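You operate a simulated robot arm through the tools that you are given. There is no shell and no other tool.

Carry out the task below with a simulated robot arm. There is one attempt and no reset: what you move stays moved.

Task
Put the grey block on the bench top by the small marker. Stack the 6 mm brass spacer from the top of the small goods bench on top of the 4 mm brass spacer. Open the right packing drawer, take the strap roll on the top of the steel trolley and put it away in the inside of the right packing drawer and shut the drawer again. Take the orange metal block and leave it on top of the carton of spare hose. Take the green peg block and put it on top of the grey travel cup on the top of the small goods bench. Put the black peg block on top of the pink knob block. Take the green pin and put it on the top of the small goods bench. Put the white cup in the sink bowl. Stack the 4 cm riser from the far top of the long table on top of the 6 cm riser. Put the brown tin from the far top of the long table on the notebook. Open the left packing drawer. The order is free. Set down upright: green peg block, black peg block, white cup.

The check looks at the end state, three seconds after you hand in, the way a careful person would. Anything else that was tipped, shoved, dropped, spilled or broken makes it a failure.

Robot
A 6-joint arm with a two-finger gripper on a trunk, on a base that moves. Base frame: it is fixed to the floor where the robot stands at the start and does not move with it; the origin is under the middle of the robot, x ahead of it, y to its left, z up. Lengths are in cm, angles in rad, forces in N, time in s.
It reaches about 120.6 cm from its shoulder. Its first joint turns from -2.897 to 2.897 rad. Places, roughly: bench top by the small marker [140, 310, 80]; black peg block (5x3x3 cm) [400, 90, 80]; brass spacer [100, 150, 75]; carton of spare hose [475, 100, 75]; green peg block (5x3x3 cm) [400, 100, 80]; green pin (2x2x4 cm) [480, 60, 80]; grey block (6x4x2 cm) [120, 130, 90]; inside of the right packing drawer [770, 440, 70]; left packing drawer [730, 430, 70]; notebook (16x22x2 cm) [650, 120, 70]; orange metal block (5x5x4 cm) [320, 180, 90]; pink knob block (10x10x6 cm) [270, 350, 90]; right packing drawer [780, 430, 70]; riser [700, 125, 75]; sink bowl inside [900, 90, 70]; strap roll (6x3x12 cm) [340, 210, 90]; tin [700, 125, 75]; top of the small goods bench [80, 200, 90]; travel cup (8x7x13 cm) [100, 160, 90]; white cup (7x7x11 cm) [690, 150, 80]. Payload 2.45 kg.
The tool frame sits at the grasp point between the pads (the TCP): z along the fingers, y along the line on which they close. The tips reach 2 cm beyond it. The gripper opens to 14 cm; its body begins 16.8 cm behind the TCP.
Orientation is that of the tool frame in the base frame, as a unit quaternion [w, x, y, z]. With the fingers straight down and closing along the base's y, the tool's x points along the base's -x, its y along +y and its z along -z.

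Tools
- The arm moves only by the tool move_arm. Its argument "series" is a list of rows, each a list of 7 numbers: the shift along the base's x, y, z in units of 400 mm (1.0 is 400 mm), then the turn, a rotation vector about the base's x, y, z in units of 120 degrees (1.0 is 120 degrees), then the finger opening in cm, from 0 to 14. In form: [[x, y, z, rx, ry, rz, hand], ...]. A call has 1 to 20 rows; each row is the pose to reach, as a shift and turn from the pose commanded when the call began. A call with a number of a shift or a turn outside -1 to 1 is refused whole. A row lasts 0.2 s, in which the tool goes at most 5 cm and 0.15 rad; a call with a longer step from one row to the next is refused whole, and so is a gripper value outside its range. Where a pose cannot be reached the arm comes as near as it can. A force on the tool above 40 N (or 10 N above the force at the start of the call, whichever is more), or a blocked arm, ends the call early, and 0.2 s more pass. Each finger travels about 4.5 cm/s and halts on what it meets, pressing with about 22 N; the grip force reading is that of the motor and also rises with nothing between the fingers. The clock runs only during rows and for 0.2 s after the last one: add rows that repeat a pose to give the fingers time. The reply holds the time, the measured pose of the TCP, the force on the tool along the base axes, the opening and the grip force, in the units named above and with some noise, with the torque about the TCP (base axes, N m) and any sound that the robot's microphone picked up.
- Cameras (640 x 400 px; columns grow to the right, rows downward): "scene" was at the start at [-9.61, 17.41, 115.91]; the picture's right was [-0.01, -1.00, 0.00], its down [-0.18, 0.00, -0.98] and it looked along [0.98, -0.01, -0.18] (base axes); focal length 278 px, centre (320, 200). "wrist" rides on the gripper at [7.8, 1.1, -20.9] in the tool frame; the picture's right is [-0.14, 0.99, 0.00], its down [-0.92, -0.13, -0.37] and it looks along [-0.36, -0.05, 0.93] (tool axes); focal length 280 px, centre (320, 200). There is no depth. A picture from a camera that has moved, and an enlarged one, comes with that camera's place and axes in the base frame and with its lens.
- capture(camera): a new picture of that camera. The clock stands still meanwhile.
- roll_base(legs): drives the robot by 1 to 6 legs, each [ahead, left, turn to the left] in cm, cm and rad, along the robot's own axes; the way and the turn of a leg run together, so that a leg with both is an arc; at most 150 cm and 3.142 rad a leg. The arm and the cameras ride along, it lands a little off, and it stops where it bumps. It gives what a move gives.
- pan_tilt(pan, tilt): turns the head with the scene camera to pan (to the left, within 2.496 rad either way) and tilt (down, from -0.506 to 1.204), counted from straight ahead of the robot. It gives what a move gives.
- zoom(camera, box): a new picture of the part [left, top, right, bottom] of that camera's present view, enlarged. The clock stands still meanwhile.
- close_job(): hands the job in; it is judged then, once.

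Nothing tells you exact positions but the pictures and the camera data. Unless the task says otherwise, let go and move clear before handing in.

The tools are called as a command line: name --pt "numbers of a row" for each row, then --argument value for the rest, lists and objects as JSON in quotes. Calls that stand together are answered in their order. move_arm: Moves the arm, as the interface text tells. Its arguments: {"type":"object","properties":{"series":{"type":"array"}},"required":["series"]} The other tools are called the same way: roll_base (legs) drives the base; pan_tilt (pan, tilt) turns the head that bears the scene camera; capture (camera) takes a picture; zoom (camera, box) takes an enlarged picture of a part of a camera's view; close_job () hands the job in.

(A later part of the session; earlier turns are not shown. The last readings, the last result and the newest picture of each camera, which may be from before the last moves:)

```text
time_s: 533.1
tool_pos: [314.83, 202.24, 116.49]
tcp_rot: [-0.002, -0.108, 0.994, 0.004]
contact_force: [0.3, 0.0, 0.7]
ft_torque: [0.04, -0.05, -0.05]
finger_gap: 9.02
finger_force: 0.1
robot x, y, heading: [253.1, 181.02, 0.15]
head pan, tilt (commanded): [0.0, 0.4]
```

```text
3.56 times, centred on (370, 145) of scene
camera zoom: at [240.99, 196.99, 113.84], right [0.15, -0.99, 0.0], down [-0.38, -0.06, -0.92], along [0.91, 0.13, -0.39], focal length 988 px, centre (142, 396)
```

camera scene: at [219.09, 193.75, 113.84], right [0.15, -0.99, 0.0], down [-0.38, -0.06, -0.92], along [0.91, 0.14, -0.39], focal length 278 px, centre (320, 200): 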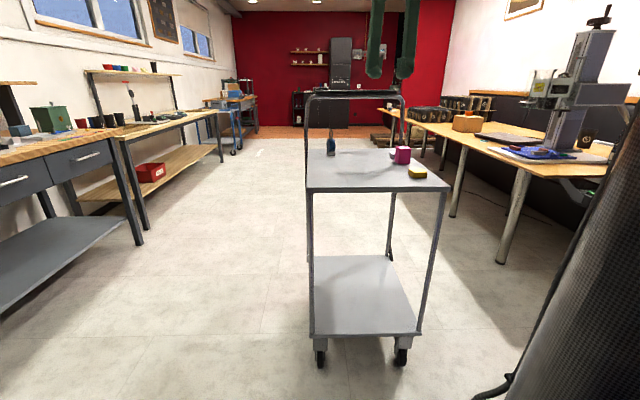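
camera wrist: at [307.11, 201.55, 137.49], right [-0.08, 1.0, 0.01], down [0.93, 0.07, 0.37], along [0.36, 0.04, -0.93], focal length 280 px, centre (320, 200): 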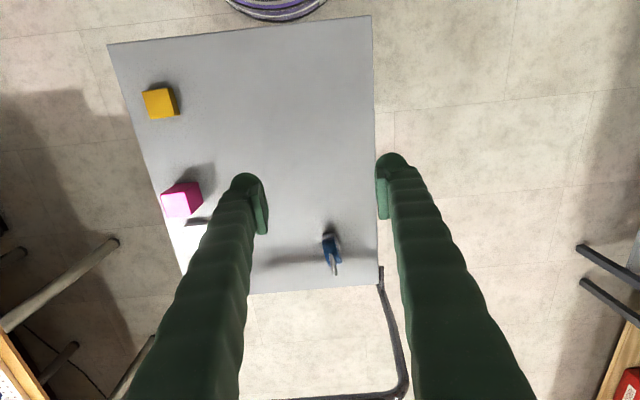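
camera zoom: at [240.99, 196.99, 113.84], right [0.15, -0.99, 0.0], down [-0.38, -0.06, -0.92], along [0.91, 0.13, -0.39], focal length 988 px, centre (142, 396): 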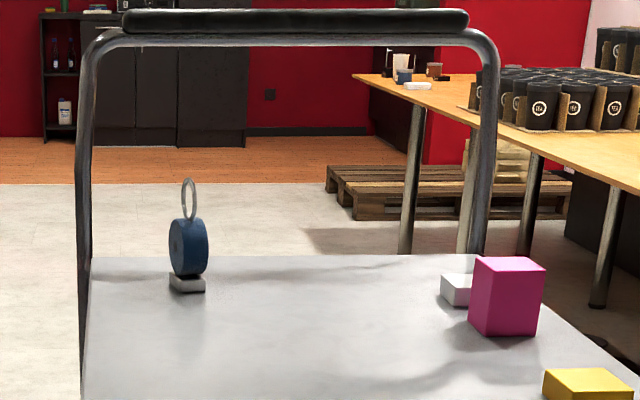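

zoom --camera "wrist" --box '[290, 210, 380, 290]'

zoom --camera "scene" --box '[310, 130, 360, 180]'

```text
5.00 times, centred on (335, 250) of wrist
camera zoom: at [307.11, 201.55, 137.49], right [-0.08, 1.0, 0.01], down [0.93, 0.07, 0.37], along [0.36, 0.04, -0.93], focal length 1402 px, centre (245, -50)
```

zoom: 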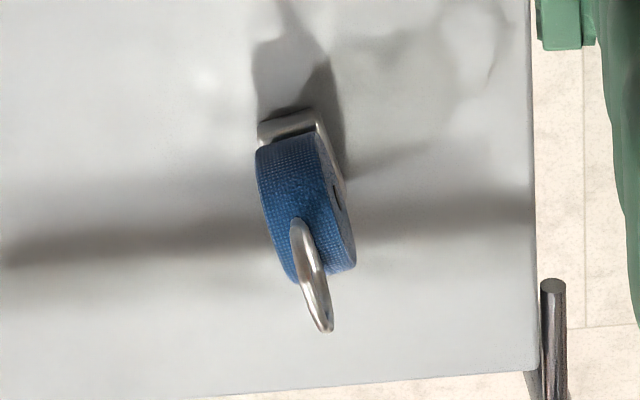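

```text
8.00 times, centred on (335, 155) of scene
camera zoom: at [240.99, 196.99, 113.84], right [0.15, -0.99, 0.0], down [-0.38, -0.06, -0.92], along [0.91, 0.13, -0.39], focal length 2223 px, centre (200, 560)
```

zoom: 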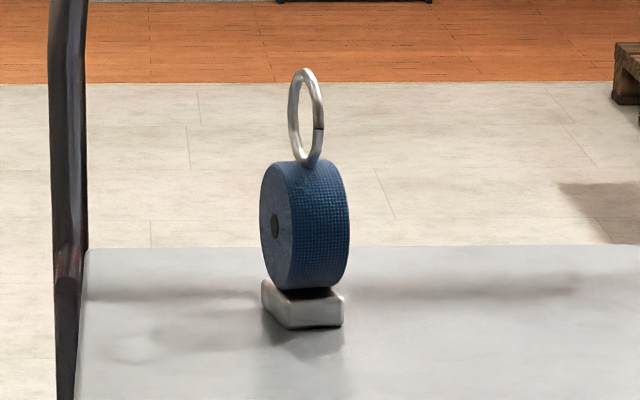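

The strap roll stands on a small foot at about (335.3,206.6), its thickness direction turned ~0.32 rad. I'll align and descend around it.

move_arm --pt "0.1 0.02 0 0 0 0.02 9" --pt "0.2 0.04 0 0 0 0.04 8" --pt "0.3 0.06 0 0 0 0.052 8" --pt "0.4 0.085 0 0 0 0.052 8" --pt "0.5 0.105 -0.02 0 0 0.052 8" --pt "0.51 0.109 -0.1 0 0 0.052 8" --pt "0.51 0.109 -0.2 0 0 0.052 8" --pt "0.51 0.109 -0.2 0 0 0.052 8"

capture --camera "wrist"

zoom --camera "scene" --box '[290, 80, 390, 180]'

```text
time_s: 534.9
tool_pos: [335.19, 206.37, 108.54]
tcp_rot: [0.0, -0.162, 0.987, 0.004]
contact_force: [-0.4, -1.2, -0.3]
ft_torque: [0.03, 0.02, -0.01]
finger_gap: 7.99
finger_force: 0.0
robot x, y, heading: [253.26, 180.92, 0.144]
head pan, tilt (commanded): [0.0, 0.4]
```

```text
taken
camera wrist: at [327.59, 204.79, 129.5], right [-0.18, 0.98, 0.01], down [0.92, 0.17, 0.37], along [0.36, 0.08, -0.93], focal length 280 px, centre (320, 200)
```

wrist: 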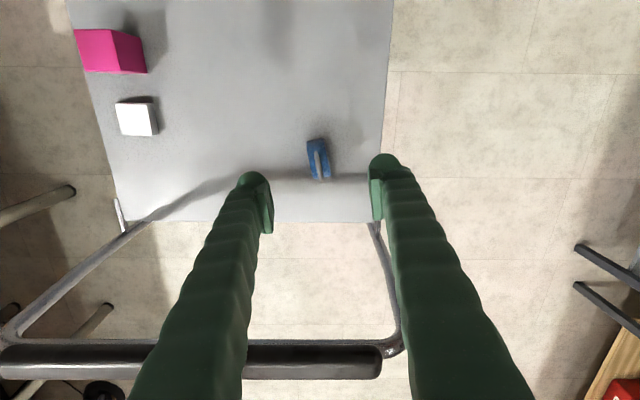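

```text
4.00 times, centred on (340, 130) of scene
camera zoom: at [241.02, 197.01, 113.84], right [0.15, -0.99, 0.0], down [-0.39, -0.06, -0.92], along [0.91, 0.14, -0.39], focal length 1112 px, centre (240, 480)
```

zoom: 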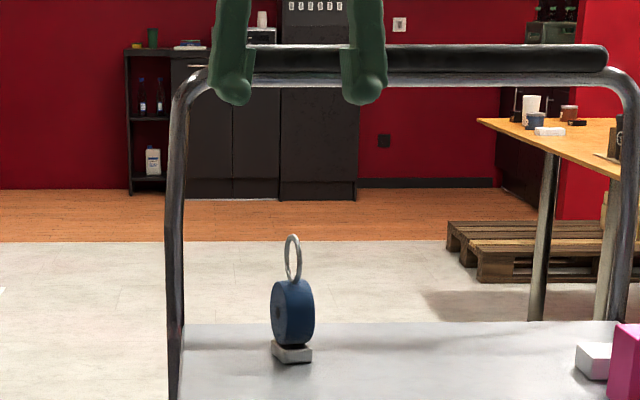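

move_arm --pt "0 0 -0.1 0 0 0 7" --pt "0 0 -0.2 0 0 0 7" --pt "0 0 -0.28 0 0 0 7" --pt "0 0 -0.28 0 0 0 7"

zoom --camera "wrist" --box '[230, 100, 410, 240]'

```text
time_s: 535.9
tool_pos: [335.23, 206.27, 97.4]
tcp_rot: [-0.001, -0.161, 0.987, 0.004]
contact_force: [0.1, 0.0, 0.0]
ft_torque: [0.01, -0.02, 0.04]
finger_gap: 7.02
finger_force: 0.0
robot x, y, heading: [253.39, 180.87, 0.15]
head pan, tilt (commanded): [0.0, 0.4]
```

```text
2.86 times, centred on (320, 170) of wrist
camera zoom: at [327.57, 204.71, 118.36], right [-0.19, 0.98, 0.01], down [0.92, 0.17, 0.37], along [0.36, 0.08, -0.93], focal length 801 px, centre (320, 286)
```

zoom: 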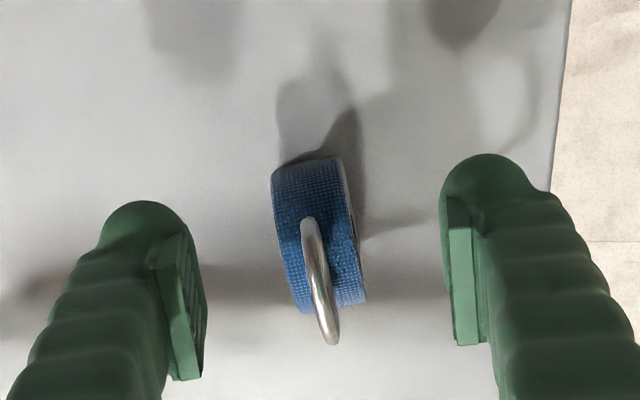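

move_arm --pt "0.005 0.002 -0.06 0 0 0.02 7" --pt "0.01 0.003 -0.12 0 0 0.03 7" --pt "0.01 0.003 -0.16 0 0 0.03 7" --pt "0.01 0.003 -0.16 0 0 0.03 6" --pt "0.01 0.003 -0.16 0 0 0.03 5" --pt "0.01 0.003 -0.16 0 0 0.03 4" --pt "0.01 0.003 -0.16 0 0 0.03 3" --pt "0.01 0.003 -0.16 0 0 0.03 2" --pt "0.01 0.003 -0.16 0 0 0.03 1.5" --pt "0.01 0.003 -0.16 0 0 0.03 1.5"

zoom --camera "wrist" --box '[230, 100, 410, 240]'

zoom --camera "scene" --box '[290, 80, 390, 180]'

```text
time_s: 538.1
tool_pos: [335.52, 206.39, 90.76]
tcp_rot: [-0.002, -0.192, 0.981, 0.004]
contact_force: [-0.4, -0.3, 0.4]
ft_torque: [0.0, 0.01, 0.0]
finger_gap: 2.49
finger_force: 22.1
robot x, y, heading: [252.69, 181.2, 0.146]
head pan, tilt (commanded): [0.0, 0.4]
```

```text
2.86 times, centred on (320, 170) of wrist
camera zoom: at [328.02, 204.41, 111.77], right [-0.25, 0.97, 0.01], down [0.9, 0.23, 0.37], along [0.35, 0.1, -0.93], focal length 801 px, centre (320, 286)
```

zoom: 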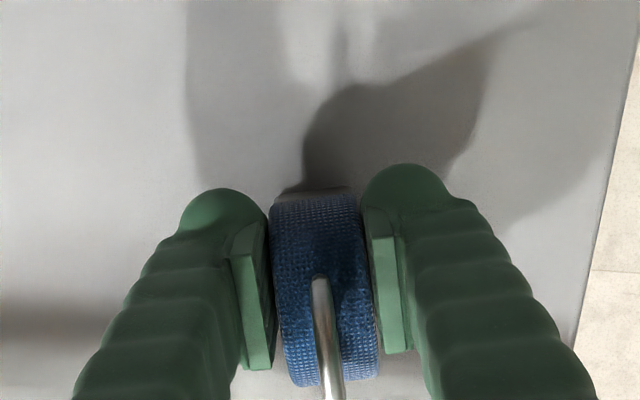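

```text
4.00 times, centred on (340, 130) of scene
camera zoom: at [241.01, 197.0, 113.84], right [0.15, -0.99, 0.0], down [-0.39, -0.06, -0.92], along [0.91, 0.14, -0.39], focal length 1112 px, centre (240, 480)
```

zoom: 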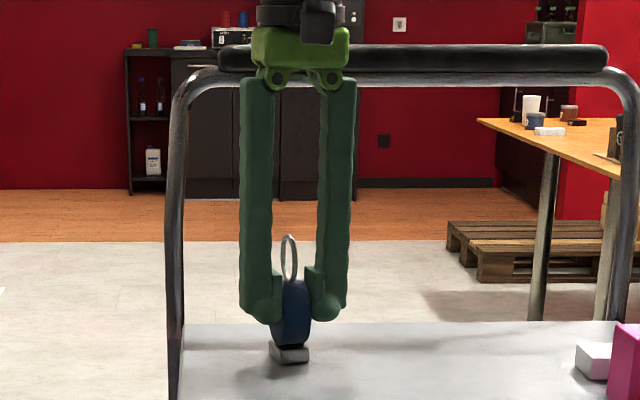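

Gripped. Lift and retract.

move_arm --pt "0 0 0.03 0 0 0 1.5" --pt "0 0 0.1 0 0 0 1.5" --pt "0 0 0.2 0 0 0 1.5" --pt "0 0 0.3 0 0 0 1.5" --pt "0 0 0.4 0 0 0 1.5" --pt "0 0 0.5 0 0 0 1.5" --pt "0 0 0.6 0 0 0 1.5" --pt "0 0 0.7 0 0 0 1.5" --pt "-0.06 -0.02 0.78 0 0 0 1.5" --pt "-0.15 -0.05 0.8 0 0 0 1.5" --pt "-0.25 -0.08 0.8 0 0 0 1.5" --pt "-0.35 -0.11 0.8 0 0 0 1.5" --pt "-0.45 -0.14 0.8 0 0 0 1.5" --pt "-0.55 -0.17 0.8 0 0 0 1.5"

capture --camera "wrist"

```text
time_s: 541.1
tool_pos: [313.77, 199.57, 122.91]
tcp_rot: [-0.002, -0.193, 0.981, 0.004]
contact_force: [0.3, -0.6, -1.1]
ft_torque: [-0.06, 0.14, 0.01]
finger_gap: 2.48
finger_force: 21.7
robot x, y, heading: [253.17, 180.5, 0.147]
head pan, tilt (commanded): [0.0, 0.4]
```

```text
taken
camera wrist: at [306.21, 197.6, 143.9], right [-0.25, 0.97, 0.01], down [0.9, 0.23, 0.37], along [0.35, 0.1, -0.93], focal length 280 px, centre (320, 200)
```

wrist: 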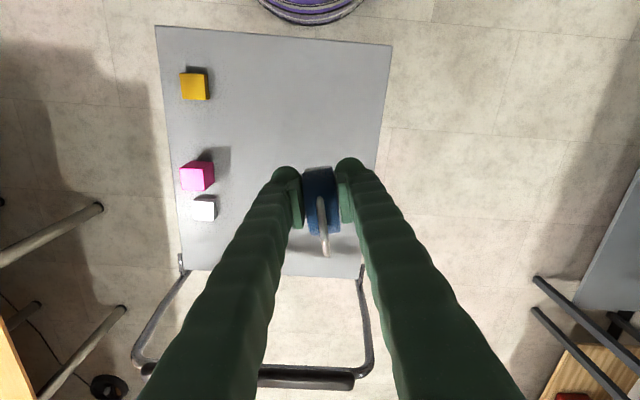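

roll_base --legs '[[0, 84, 0], [145, 0, 0], [150, 0, 0]]'

pan_tilt --pan 0.4 --tilt 0.25

capture --camera "scene"

pan_tilt --pan -0.9 --tilt 0.3

capture --camera "scene"

```text
time_s: 559.3
tool_pos: [591.19, 324.88, 122.99]
tcp_rot: [-0.002, -0.193, 0.981, 0.004]
contact_force: [0.3, 0.1, -1.4]
ft_torque: [0.01, 0.02, 0.0]
finger_gap: 2.49
finger_force: 22.0
robot x, y, heading: [530.48, 306.02, 0.148]
head pan, tilt (commanded): [0.0, 0.4]
```

```text
time_s: 560.2
tool_pos: [591.18, 324.86, 123.03]
tcp_rot: [-0.002, -0.193, 0.981, 0.004]
contact_force: [0.8, 0.1, -0.7]
ft_torque: [-0.01, -0.03, -0.01]
finger_gap: 2.47
finger_force: 21.3
robot x, y, heading: [530.99, 306.26, 0.15]
head pan, tilt (commanded): [0.4, 0.25]
```

```text
taken
camera scene: at [517.24, 325.71, 115.23], right [0.52, -0.85, 0.0], down [-0.21, -0.13, -0.97], along [0.83, 0.5, -0.25], focal length 278 px, centre (320, 200)
```

scene: 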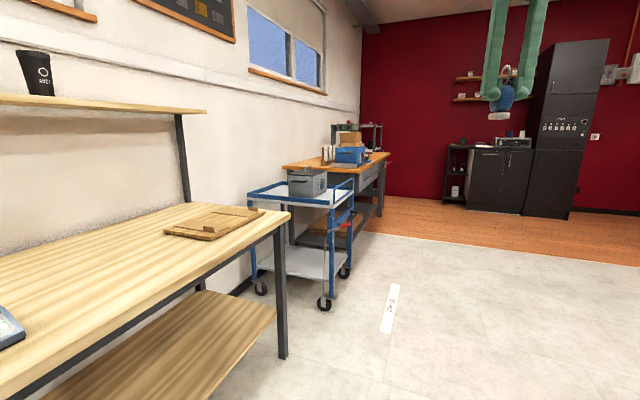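

```text
time_s: 561.7
tool_pos: [591.08, 324.94, 122.97]
tcp_rot: [-0.002, -0.193, 0.981, 0.003]
contact_force: [0.0, 0.6, -1.0]
ft_torque: [-0.04, -0.02, 0.02]
finger_gap: 2.51
finger_force: 22.3
robot x, y, heading: [530.62, 306.4, 0.146]
head pan, tilt (commanded): [-0.901, 0.3]
```

```text
taken
camera scene: at [516.08, 314.47, 114.77], right [-0.68, -0.73, 0.0], down [-0.22, 0.2, -0.96], along [0.7, -0.65, -0.3], focal length 278 px, centre (320, 200)
```

scene: 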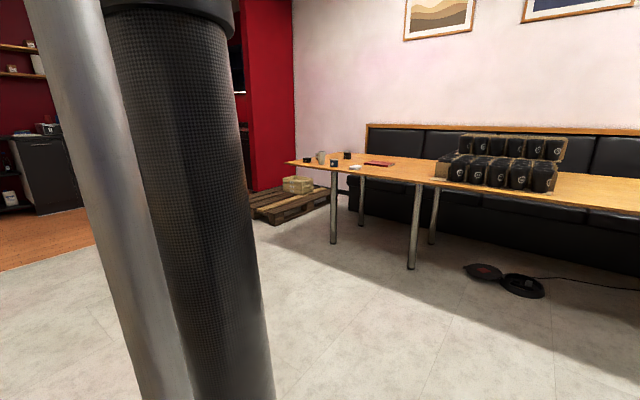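

roll_base --legs '[[140, 0, 0], [80, 0, 0], [0, 0, 1.57]]'

pan_tilt --pan 0.1 --tilt 0.45

capture --camera "scene"

capture --camera "wrist"

```text
time_s: 576.3
tool_pos: [730.63, 399.04, 122.96]
tcp_rot: [0.004, 0.826, -0.564, -0.001]
contact_force: [0.9, -0.2, -1.0]
ft_torque: [0.01, 0.03, 0.0]
finger_gap: 2.51
finger_force: 21.8
robot x, y, heading: [748.03, 338.11, 1.704]
head pan, tilt (commanded): [-0.901, 0.3]
```

```text
time_s: 577.6
tool_pos: [730.54, 399.02, 123.0]
tcp_rot: [0.004, 0.825, -0.565, -0.002]
contact_force: [-0.2, 0.0, -1.0]
ft_torque: [0.01, -0.01, 0.0]
finger_gap: 2.49
finger_force: 21.7
robot x, y, heading: [748.19, 338.11, 1.701]
head pan, tilt (commanded): [0.099, 0.45]
```

```text
taken
camera scene: at [731.21, 325.93, 113.37], right [0.97, 0.23, 0.0], down [0.1, -0.42, -0.9], along [-0.21, 0.88, -0.44], focal length 278 px, centre (320, 200)
```

scene: 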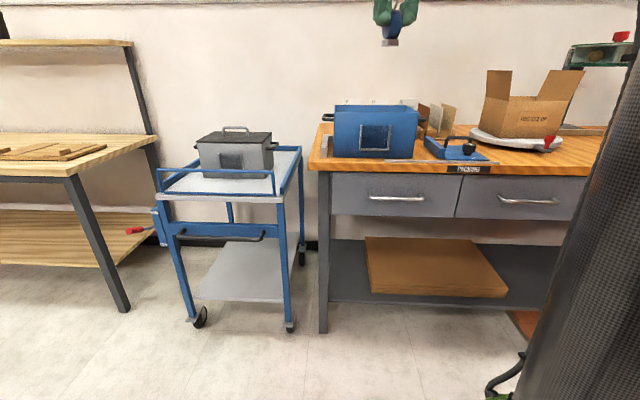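

```text
taken
camera wrist: at [732.61, 391.52, 143.95], right [-0.97, -0.23, 0.01], down [-0.21, 0.91, 0.37], along [-0.09, 0.35, -0.93], focal length 280 px, centre (320, 200)
```

wrist: 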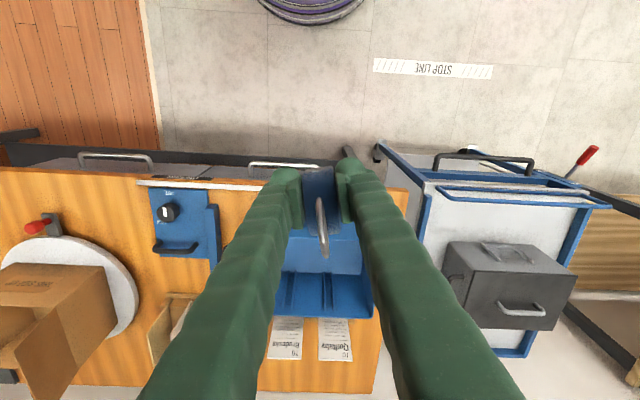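

zoom --camera "scene" --box '[300, 60, 600, 240]'

zoom --camera "wrist" --box '[0, 120, 300, 320]'

```text
2.13 times, centred on (450, 150) of scene
camera zoom: at [731.21, 325.93, 113.37], right [0.97, 0.23, 0.0], down [0.1, -0.42, -0.9], along [-0.21, 0.88, -0.44], focal length 593 px, centre (43, 307)
```

zoom: 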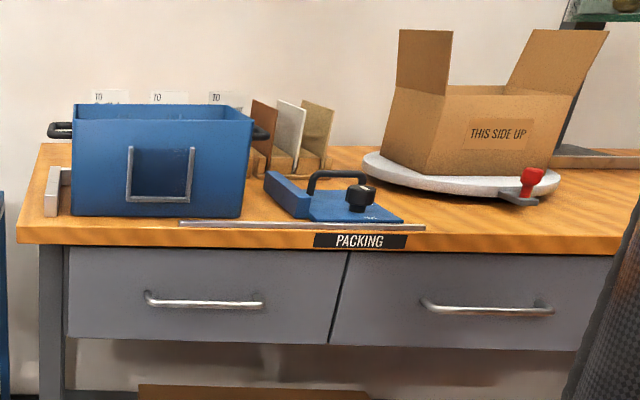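

```text
2.00 times, centred on (150, 220) of wrist
camera zoom: at [732.61, 391.52, 143.95], right [-0.97, -0.23, 0.01], down [-0.21, 0.91, 0.37], along [-0.09, 0.35, -0.93], focal length 561 px, centre (660, 160)
```

zoom: 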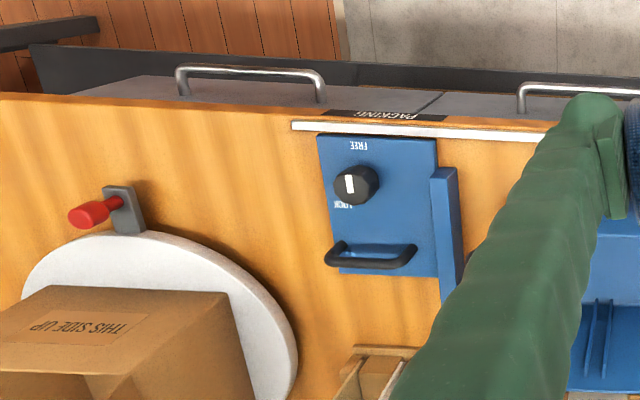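

The packing bench shows two drawers with bar handles (left ≈(737,412,71), right ≈(780,419,71)). I'll first park the strap roll on the free bench-top spot near (770,427), then open the drawers.

move_arm --pt "0.09 0.05 0 0 0 0 1.5" --pt "0.18 0.1 0 0 0 0 1.5" --pt "0.27 0.15 0 0 0 0 1.5" --pt "0.36 0.2 0 0 0 0 1.5" --pt "0.45 0.25 0 0 0 0 1.5" --pt "0.54 0.3 0 0 0 0 1.5" --pt "0.63 0.36 0 0 0 0 1.5" --pt "0.72 0.42 0 0 0 0 1.5" --pt "0.8 0.5 0 0 0 0 1.5" --pt "0.88 0.58 -0.03 0 0 0 1.5" --pt "0.95 0.65 -0.08 0 0 0 1.5" --pt "0.98 0.7 -0.15 0 0 0 1.5"

capture --camera "wrist"

capture --camera "scene"

```text
time_s: 580.2
tool_pos: [769.69, 427.04, 117.12]
tcp_rot: [0.004, 0.825, -0.565, -0.002]
contact_force: [1.0, -0.7, -1.1]
ft_torque: [0.09, -0.05, 0.0]
finger_gap: 2.49
finger_force: 22.1
robot x, y, heading: [747.86, 338.21, 1.703]
head pan, tilt (commanded): [0.099, 0.45]
```

```text
taken
camera wrist: at [771.68, 419.42, 138.13], right [-0.97, -0.23, 0.01], down [-0.21, 0.91, 0.37], along [-0.09, 0.35, -0.93], focal length 280 px, centre (320, 200)
```

wrist: 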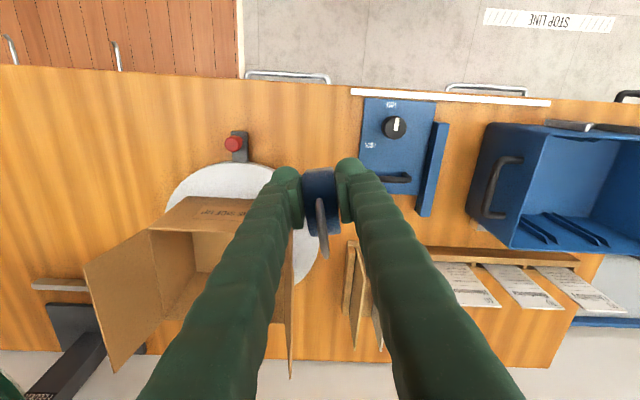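

```text
taken
camera scene: at [731.21, 325.92, 113.37], right [0.97, 0.23, 0.0], down [0.1, -0.42, -0.9], along [-0.21, 0.88, -0.44], focal length 278 px, centre (320, 200)
```

scene: 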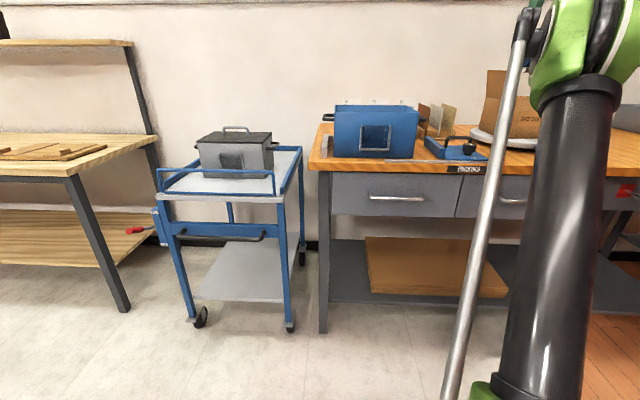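

move_arm --pt "0 0 -0.1 0 0 0 1.5" --pt "0 0 -0.2 0 0 0 1.5" --pt "0 0 -0.3 0 0 0 1.5" --pt "0 0 -0.4 0 0 0 1.5" --pt "0 0 -0.5 0 0 0 1.5" --pt "0 0 -0.58 0 0 0 1.5" --pt "0 0 -0.62 0 0 0 1.5" --pt "0 0 -0.62 0 0 0 1.5"

capture --camera "wrist"

```text
time_s: 582.0
tool_pos: [769.93, 427.2, 92.13]
tcp_rot: [0.004, 0.825, -0.565, -0.003]
contact_force: [-0.7, 0.1, -1.3]
ft_torque: [-0.01, -0.04, 0.0]
finger_gap: 2.51
finger_force: 21.9
robot x, y, heading: [747.76, 337.99, 1.701]
head pan, tilt (commanded): [0.099, 0.45]
```

```text
taken
camera wrist: at [771.87, 419.6, 113.06], right [-0.97, -0.23, 0.01], down [-0.21, 0.91, 0.37], along [-0.09, 0.35, -0.93], focal length 280 px, centre (320, 200)
```

wrist: 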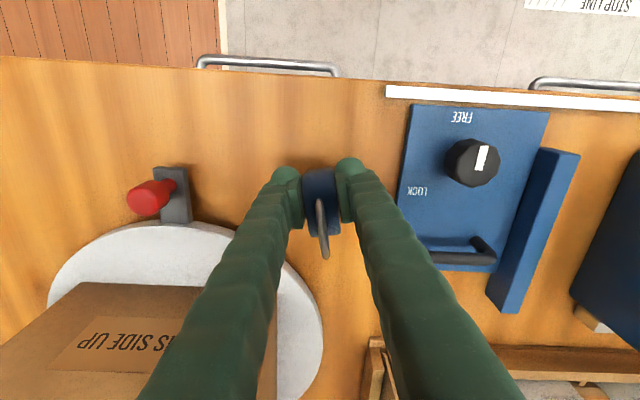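

move_arm --pt "0 0 -0.015 0 0 0 1.5" --pt "0 0 -0.03 0 0 0 1.5" --pt "0 0 -0.045 0 0 0 1.5" --pt "0 0 -0.055 0 0 0 1.5" --pt "0 0 -0.065 0 0 0 1.5"

```text
time_s: 583.2
tool_pos: [769.82, 426.97, 89.46]
tcp_rot: [0.004, 0.825, -0.565, -0.002]
contact_force: [2.4, 0.9, 16.5]
ft_torque: [0.05, 0.0, -0.02]
finger_gap: 2.5
finger_force: 22.0
robot x, y, heading: [747.71, 337.96, 1.693]
head pan, tilt (commanded): [0.099, 0.45]
```

Contact. Release and rise, minding the loop.

move_arm --pt "0 0 0.003 0 0 0 2.6" --pt "0 0 0.003 0 0 0 3.4" --pt "0 0 0.003 0 0 0 4.2" --pt "0 0 0.003 0 0 0 5" --pt "0 0 0.003 0 0 0 5.5" --pt "0 0 0.05 0 0 0 5.5" --pt "0 0 0.15 0 0 0 5.5" --pt "0 0 0.25 0 0 0 5.5" --pt "0 0 0.35 0 0 0 5.5" --pt "0 0 0.45 0 0 0 5.5" --pt "0 0 0.55 0 0 0 5.5" --pt "0 0 0.65 0 0 0 5.5"

capture --camera "wrist"

```text
time_s: 585.8
tool_pos: [769.7, 426.83, 115.73]
tcp_rot: [0.004, 0.825, -0.565, -0.002]
contact_force: [0.2, 0.2, -0.1]
ft_torque: [0.09, -0.03, 0.01]
finger_gap: 5.5
finger_force: 0.1
robot x, y, heading: [748.41, 337.96, 1.7]
head pan, tilt (commanded): [0.099, 0.45]
```

```text
taken
camera wrist: at [771.73, 419.37, 136.71], right [-0.97, -0.23, 0.01], down [-0.21, 0.91, 0.37], along [-0.09, 0.35, -0.93], focal length 280 px, centre (320, 200)
```

wrist: 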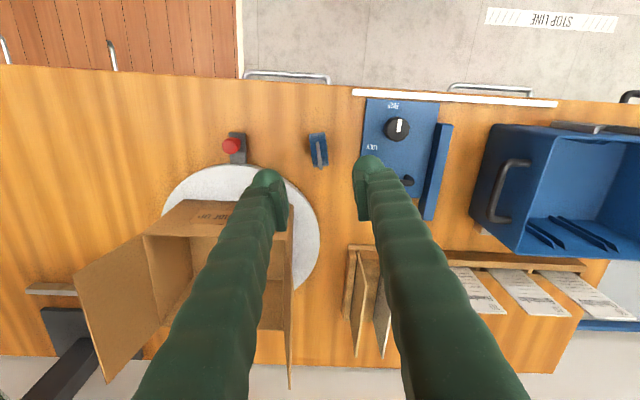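

Strap roll parked. Bench top z≈84.8; the handle bars are at z≈74, just in front of the bench edge, so I'll grip them with the tool horizontal. First retract and reposition squarely in front of the right drawer.

move_arm --pt "-0.04 -0.1 0.02 0 0 0.05 5.5" --pt "-0.08 -0.2 0.04 0 0 0.1 5.5" --pt "-0.12 -0.3 0.05 0 0 0.16 5.5" --pt "-0.16 -0.4 0.05 0 0 0.22 5.5" --pt "-0.2 -0.5 0.05 0 0 0.28 5.5" --pt "-0.24 -0.6 0.05 0 0 0.34 5.5" --pt "-0.28 -0.7 0.05 0 0 0.4 5.5" --pt "-0.28 -0.75 0.05 0 0 0.46 5.5" --pt "-0.28 -0.75 0.05 0 0 0.52 5.5" --pt "-0.28 -0.75 0.05 0 0 0.58 5.5" --pt "-0.28 -0.75 0.05 0 0 0.64 5.5" --pt "-0.28 -0.75 0.05 0 0 0.653 5.5"

roll_base --legs '[[0, 0, 0.038], [-12, -37, 0]]'

capture --camera "scene"

```text
time_s: 588.4
tool_pos: [758.59, 396.88, 117.58]
tcp_rot: [0.005, 0.996, 0.084, 0.001]
contact_force: [-0.5, -0.5, -0.1]
ft_torque: [-0.01, -0.02, 0.0]
finger_gap: 5.51
finger_force: 0.0
robot x, y, heading: [748.33, 338.13, 1.703]
head pan, tilt (commanded): [0.099, 0.45]
```

```text
time_s: 591.2
tool_pos: [794.4, 391.8, 117.64]
tcp_rot: [0.004, 0.994, 0.106, 0.002]
contact_force: [-0.4, -0.6, 0.6]
ft_torque: [-0.01, 0.01, -0.01]
finger_gap: 5.5
finger_force: 0.0
robot x, y, heading: [786.27, 332.85, 1.745]
head pan, tilt (commanded): [0.099, 0.45]
```

```text
taken
camera scene: at [770.11, 319.61, 113.37], right [0.96, 0.27, 0.0], down [0.12, -0.42, -0.9], along [-0.24, 0.87, -0.44], focal length 278 px, centre (320, 200)
```

scene: 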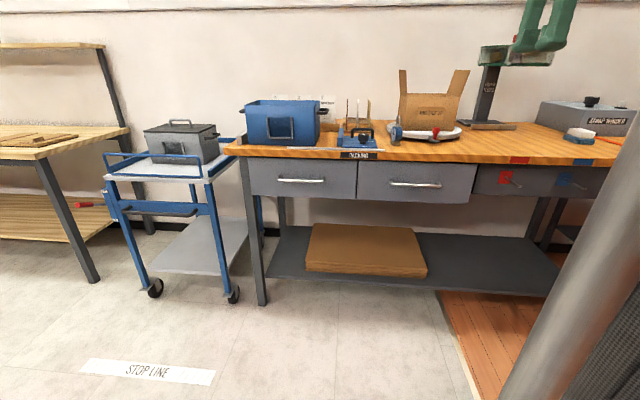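

roll_base --legs '[[-12, 0, 0]]'

move_arm --pt "-0.04 0.05 -0.06 0 0 -0.01 5.5" --pt "-0.08 0.1 -0.14 0 0 -0.02 5.5" --pt "-0.12 0.15 -0.22 0 0 -0.02 5.5" --pt "-0.16 0.2 -0.3 0 0 -0.02 5.5" --pt "-0.2 0.25 -0.38 0 0 -0.02 5.5" --pt "-0.24 0.3 -0.46 0 0 -0.02 5.5" --pt "-0.28 0.35 -0.54 0 0 -0.02 5.5" --pt "-0.32 0.4 -0.62 0 0 -0.02 5.5" --pt "-0.36 0.45 -0.72 0 0 -0.02 5.5" --pt "-0.39 0.5 -0.82 0 0 -0.02 5.5"

capture --camera "scene"

```text
time_s: 592.5
tool_pos: [796.58, 379.77, 117.63]
tcp_rot: [0.005, 0.995, 0.104, 0.002]
contact_force: [0.6, -0.1, -0.3]
ft_torque: [-0.02, -0.01, -0.01]
finger_gap: 5.5
finger_force: 0.0
robot x, y, heading: [788.71, 320.58, 1.744]
head pan, tilt (commanded): [0.099, 0.45]
```

```text
time_s: 594.7
tool_pos: [780.77, 399.57, 84.76]
tcp_rot: [0.005, 0.997, 0.082, 0.001]
contact_force: [-0.6, -0.6, -0.2]
ft_torque: [0.03, 0.01, 0.01]
finger_gap: 5.5
finger_force: 0.0
robot x, y, heading: [788.35, 320.66, 1.745]
head pan, tilt (commanded): [0.099, 0.45]
```

```text
taken
camera scene: at [772.17, 307.66, 113.37], right [0.96, 0.27, 0.0], down [0.12, -0.42, -0.9], along [-0.24, 0.87, -0.44], focal length 278 px, centre (320, 200)
```

scene: 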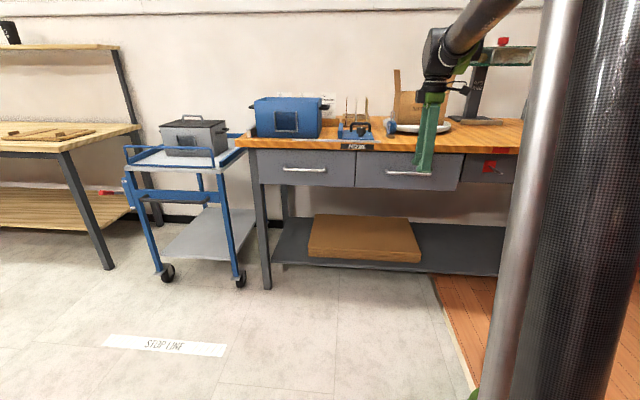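

move_arm --pt "0 0 0 0.067 0.0111 0 5.5" --pt "0 0 0 0.134 0.0222 0 5.5" --pt "0 0 0 0.201 0.0333 0 5.5" --pt "0 0 0 0.268 0.0444 0 5.5" --pt "0 0 -0.02 0.335 0.0555 0 5.5" --pt "0 0 -0.04 0.402 0.0666 0 5.5" --pt "0 0 -0.06 0.469 0.0777 0 5.5" --pt "0 0 -0.08 0.536 0.0888 0 5.5" --pt "0 0 -0.1 0.603 0.0999 0 5.5" --pt "0 0 -0.12 0.67 0.111 0 5.5" --pt "0 0 -0.14 0.74 0.1226 0 5.5"

capture --camera "wrist"

capture --camera "scene"

```text
time_s: 597.1
tool_pos: [781.22, 399.79, 78.98]
tcp_rot: [-0.698, 0.711, 0.07, -0.042]
contact_force: [-0.7, -0.3, 1.1]
ft_torque: [-0.18, 0.04, -0.06]
finger_gap: 5.49
finger_force: 0.0
robot x, y, heading: [788.77, 320.41, 1.747]
head pan, tilt (commanded): [0.099, 0.45]
```

```text
taken
camera wrist: at [792.18, 380.36, 78.69], right [-0.1, -0.04, -0.99], down [-0.86, -0.51, 0.1], along [-0.51, 0.86, 0.02], focal length 280 px, centre (320, 200)
```

wrist: 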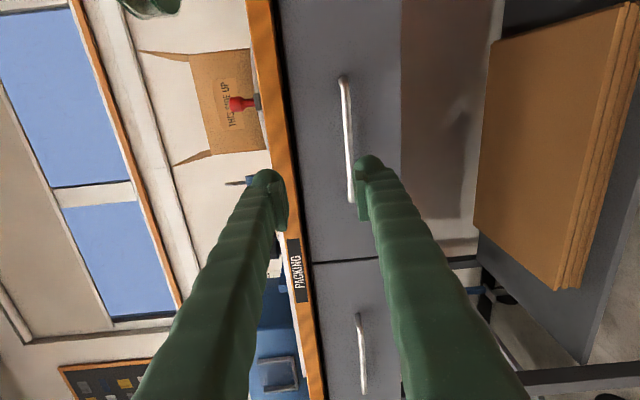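

```text
taken
camera scene: at [772.16, 307.67, 113.37], right [0.96, 0.27, 0.0], down [0.12, -0.42, -0.9], along [-0.24, 0.87, -0.44], focal length 278 px, centre (320, 200)
```

scene: 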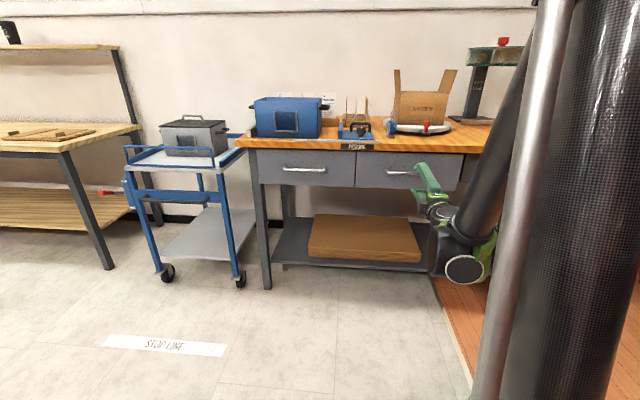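

Tool is horizontal, fingers above and below handle height. Approach the right handle at about (779,418,75).

move_arm --pt "-0.005 0.04 -0.04 0 0 0 5.5" --pt "-0.01 0.09 -0.08 0 0 0 5.5" --pt "-0.0175 0.15 -0.1 0 0 0 5.5" --pt "-0.0225 0.205 -0.1025 0 0 0 5.5" --pt "-0.0225 0.205 -0.1025 0 0 0 5"

capture --camera "wrist"

zoom --camera "scene" --box '[340, 120, 500, 220]'

```text
time_s: 598.3
tool_pos: [780.07, 408.13, 74.9]
tcp_rot: [-0.7, 0.71, 0.058, -0.055]
contact_force: [-0.6, -0.1, 0.1]
ft_torque: [0.0, -0.01, 0.0]
finger_gap: 5.01
finger_force: 0.1
robot x, y, heading: [788.63, 320.59, 1.742]
head pan, tilt (commanded): [0.099, 0.45]
```

```text
taken
camera wrist: at [791.06, 388.71, 74.25], right [-0.13, -0.04, -0.99], down [-0.85, -0.51, 0.13], along [-0.51, 0.86, 0.04], focal length 280 px, centre (320, 200)
```

wrist: 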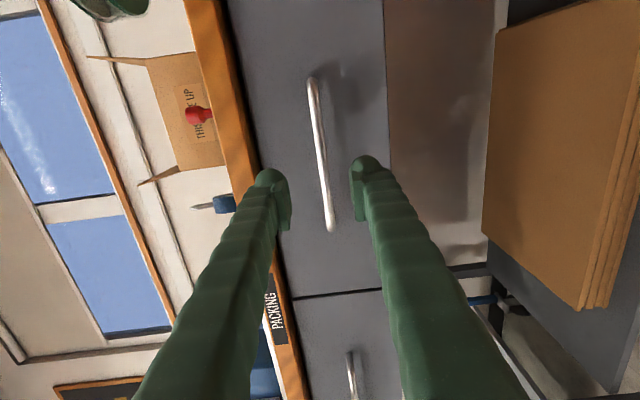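

```text
4.00 times, centred on (420, 170) of scene
camera zoom: at [772.17, 307.68, 113.37], right [0.96, 0.27, 0.0], down [0.12, -0.42, -0.9], along [-0.24, 0.87, -0.44], focal length 1112 px, centre (-80, 320)
```

zoom: 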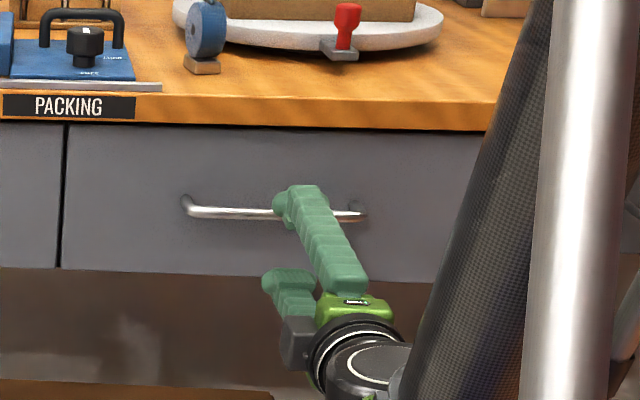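

move_arm --pt "-0.012 0.08 0 0 0 0 5" --pt "-0.024 0.15 0 0 0 0 5" --pt "-0.034 0.21 0 0 0 0 5" --pt "-0.034 0.21 0 0 0 0 5"

capture --camera "wrist"

zoom --camera "scene" --box '[340, 120, 500, 220]'

```text
time_s: 599.3
tool_pos: [778.68, 416.31, 74.9]
tcp_rot: [-0.701, 0.709, 0.058, -0.056]
contact_force: [0.8, 0.3, 1.0]
ft_torque: [0.02, -0.01, -0.02]
finger_gap: 4.99
finger_force: 0.0
robot x, y, heading: [788.79, 320.36, 1.739]
head pan, tilt (commanded): [0.099, 0.45]
```

```text
taken
camera wrist: at [789.74, 397.03, 74.24], right [-0.13, -0.03, -0.99], down [-0.85, -0.51, 0.13], along [-0.51, 0.86, 0.04], focal length 280 px, centre (320, 200)
```

wrist: 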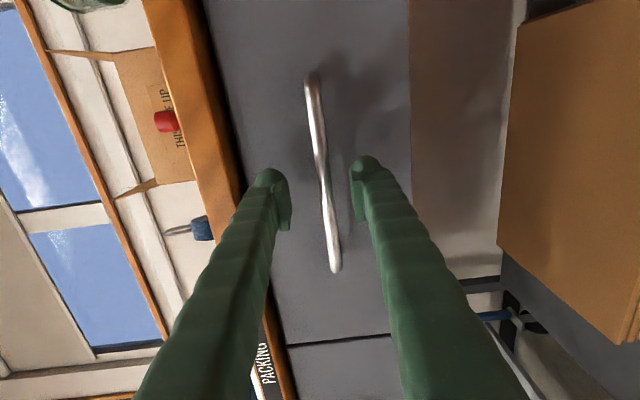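

```text
4.00 times, centred on (420, 170) of scene
camera zoom: at [772.16, 307.68, 113.37], right [0.96, 0.27, 0.0], down [0.12, -0.42, -0.9], along [-0.24, 0.87, -0.44], focal length 1112 px, centre (-80, 320)
```

zoom: 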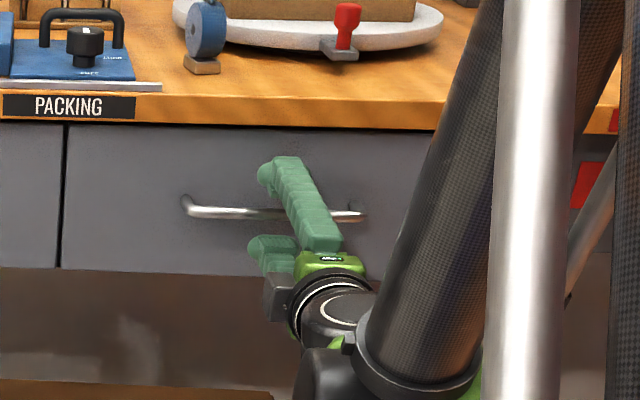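

move_arm --pt "-0.004 0.025 0 0 0 0 5" --pt "-0.008 0.05 0 0 0 0 5" --pt "-0.01 0.0625 0 0 0 0 5" --pt "-0.01 0.0625 0 0 0 0 5"

zoom --camera "wrist" --box '[220, 60, 440, 280]'

```text
time_s: 600.3
tool_pos: [778.33, 418.9, 75.1]
tcp_rot: [-0.7, 0.71, 0.058, -0.056]
contact_force: [0.1, 0.0, 0.2]
ft_torque: [-0.01, 0.0, -0.02]
finger_gap: 5.0
finger_force: 0.2
robot x, y, heading: [788.74, 320.31, 1.736]
head pan, tilt (commanded): [0.099, 0.45]
```

```text
1.82 times, centred on (330, 170) of wrist
camera zoom: at [789.35, 399.59, 74.28], right [-0.13, -0.03, -0.99], down [-0.85, -0.51, 0.13], along [-0.51, 0.86, 0.04], focal length 510 px, centre (302, 254)
```

zoom: 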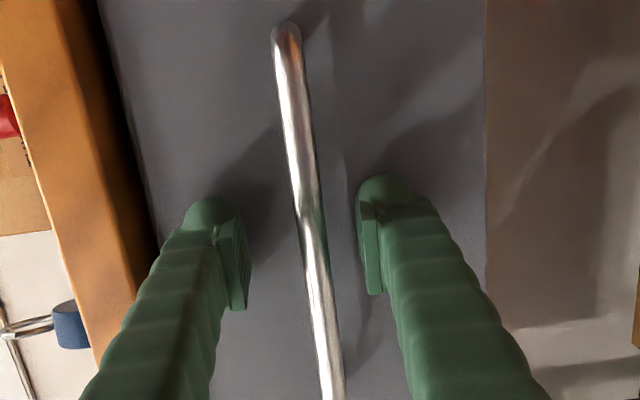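

move_arm --pt "0 0 0 0 0 0 4" --pt "0 0 0 0 0 0 3" --pt "0 0 0 0 0 0 2" --pt "0 0 0 0 0 0 1" --pt "0 0 0 0 0 0 0.3" --pt "0 0 0 0 0 0 0.3" --pt "0 0 0 0 0 0 0.3"

zoom --camera "wrist" --box '[220, 60, 440, 280]'

```text
time_s: 601.9
tool_pos: [778.3, 418.82, 75.09]
tcp_rot: [-0.701, 0.709, 0.058, -0.056]
contact_force: [1.6, -8.5, -23.4]
ft_torque: [0.14, 0.06, 0.0]
finger_gap: 1.7
finger_force: 10.2
robot x, y, heading: [788.29, 320.68, 1.74]
head pan, tilt (commanded): [0.099, 0.45]
```

```text
1.82 times, centred on (330, 170) of wrist
camera zoom: at [789.36, 399.6, 74.22], right [-0.13, -0.03, -0.99], down [-0.85, -0.51, 0.13], along [-0.51, 0.86, 0.04], focal length 510 px, centre (302, 254)
```

zoom: 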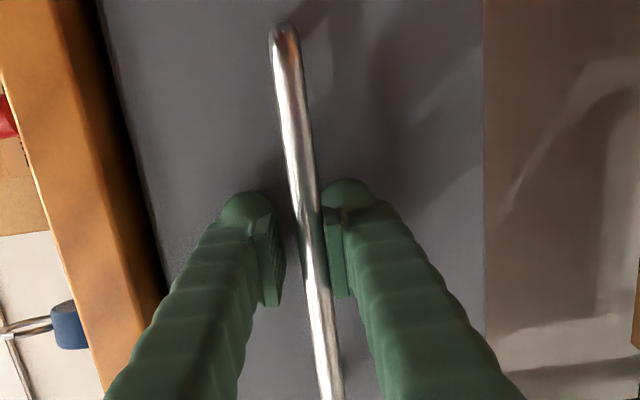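

move_arm --pt "0 0 -0.005 0 0 0 0.3" --pt "0 0 -0.01 0 0 0 0.3" --pt "0 0 -0.012 0 0 0 0.3" --pt "0 0 -0.012 0 0 0 0.3"

zoom --camera "wrist" --box '[220, 60, 440, 280]'

```text
time_s: 602.9
tool_pos: [778.37, 418.95, 74.61]
tcp_rot: [-0.701, 0.709, 0.058, -0.056]
contact_force: [-2.8, 1.2, -7.2]
ft_torque: [0.06, 0.04, -0.03]
finger_gap: 0.81
finger_force: 3.9
robot x, y, heading: [788.77, 320.6, 1.74]
head pan, tilt (commanded): [0.099, 0.45]
```

```text
1.82 times, centred on (330, 170) of wrist
camera zoom: at [789.41, 399.58, 73.78], right [-0.13, -0.03, -0.99], down [-0.85, -0.51, 0.13], along [-0.51, 0.86, 0.04], focal length 510 px, centre (302, 254)
```

zoom: 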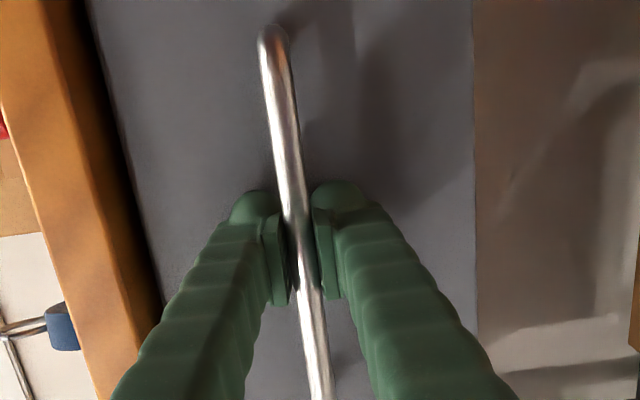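

move_arm --pt "0 0 -0.002 0 0 0 0" --pt "0 0 -0.003 0 0 0 0" --pt "0 0 -0.003 0 0 0 0"

roll_base --legs '[[-6, 0, 0]]'

capture --camera "scene"

capture --camera "wrist"

```text
time_s: 603.7
tool_pos: [778.33, 418.87, 74.5]
tcp_rot: [-0.7, 0.709, 0.057, -0.055]
contact_force: [-0.5, 1.5, 3.8]
ft_torque: [-0.07, 0.14, -0.07]
finger_gap: 0.61
finger_force: 34.6
robot x, y, heading: [788.79, 320.7, 1.743]
head pan, tilt (commanded): [0.099, 0.45]
```

```text
time_s: 604.6
tool_pos: [779.34, 412.96, 74.39]
tcp_rot: [-0.7, 0.709, 0.058, -0.056]
contact_force: [6.7, 2.4, 3.2]
ft_torque: [-0.08, 0.12, 0.06]
finger_gap: 0.62
finger_force: 34.5
robot x, y, heading: [789.77, 314.53, 1.745]
head pan, tilt (commanded): [0.099, 0.45]
```

```text
taken
camera scene: at [773.22, 301.73, 113.37], right [0.96, 0.27, 0.0], down [0.12, -0.42, -0.9], along [-0.24, 0.87, -0.44], focal length 278 px, centre (320, 200)
```

scene: 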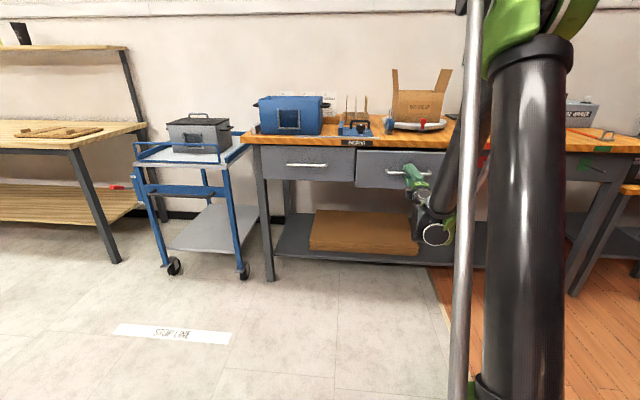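

```text
taken
camera wrist: at [790.47, 393.62, 73.71], right [-0.13, -0.03, -0.99], down [-0.85, -0.51, 0.13], along [-0.51, 0.86, 0.04], focal length 280 px, centre (320, 200)
```

wrist: 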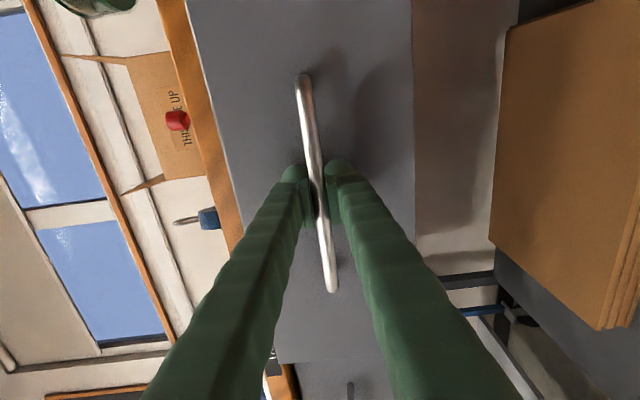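

The drawer slides. Pull further in steps.

roll_base --legs '[[-12, 0, 0]]'

roll_base --legs '[[-12, 0, 0]]'

capture --camera "wrist"

pan_tilt --pan 0.1 --tilt 0.5

capture --camera "scene"

```text
time_s: 605.9
tool_pos: [781.52, 400.88, 74.52]
tcp_rot: [-0.701, 0.709, 0.058, -0.056]
contact_force: [0.8, 2.5, 3.0]
ft_torque: [-0.08, 0.12, 0.02]
finger_gap: 0.59
finger_force: 34.4
robot x, y, heading: [791.54, 302.28, 1.742]
head pan, tilt (commanded): [0.099, 0.45]
```

```text
time_s: 607.1
tool_pos: [783.57, 389.03, 74.36]
tcp_rot: [-0.7, 0.71, 0.057, -0.055]
contact_force: [-15.8, 30.3, 20.0]
ft_torque: [-0.21, 0.04, -0.06]
finger_gap: 0.64
finger_force: 35.0
robot x, y, heading: [793.82, 290.88, 1.738]
head pan, tilt (commanded): [0.099, 0.45]
```

```text
taken
camera wrist: at [794.73, 369.72, 73.72], right [-0.13, -0.03, -0.99], down [-0.85, -0.51, 0.13], along [-0.51, 0.86, 0.04], focal length 280 px, centre (320, 200)
```

wrist: 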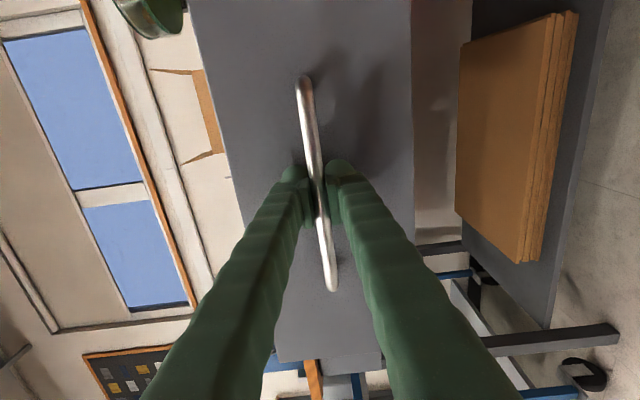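

```text
time_s: 607.8
tool_pos: [783.69, 389.13, 74.52]
tcp_rot: [-0.7, 0.709, 0.057, -0.054]
contact_force: [-2.9, 5.0, 4.6]
ft_torque: [-0.08, 0.11, -0.12]
finger_gap: 0.63
finger_force: 34.6
robot x, y, heading: [793.7, 290.92, 1.741]
head pan, tilt (commanded): [0.099, 0.499]
```

```text
taken
camera scene: at [777.32, 277.73, 112.93], right [0.96, 0.27, 0.0], down [0.13, -0.46, -0.88], along [-0.23, 0.85, -0.48], focal length 278 px, centre (320, 200)
```

scene: 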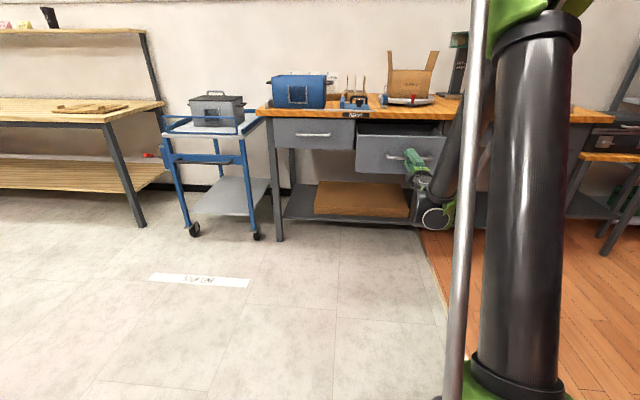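

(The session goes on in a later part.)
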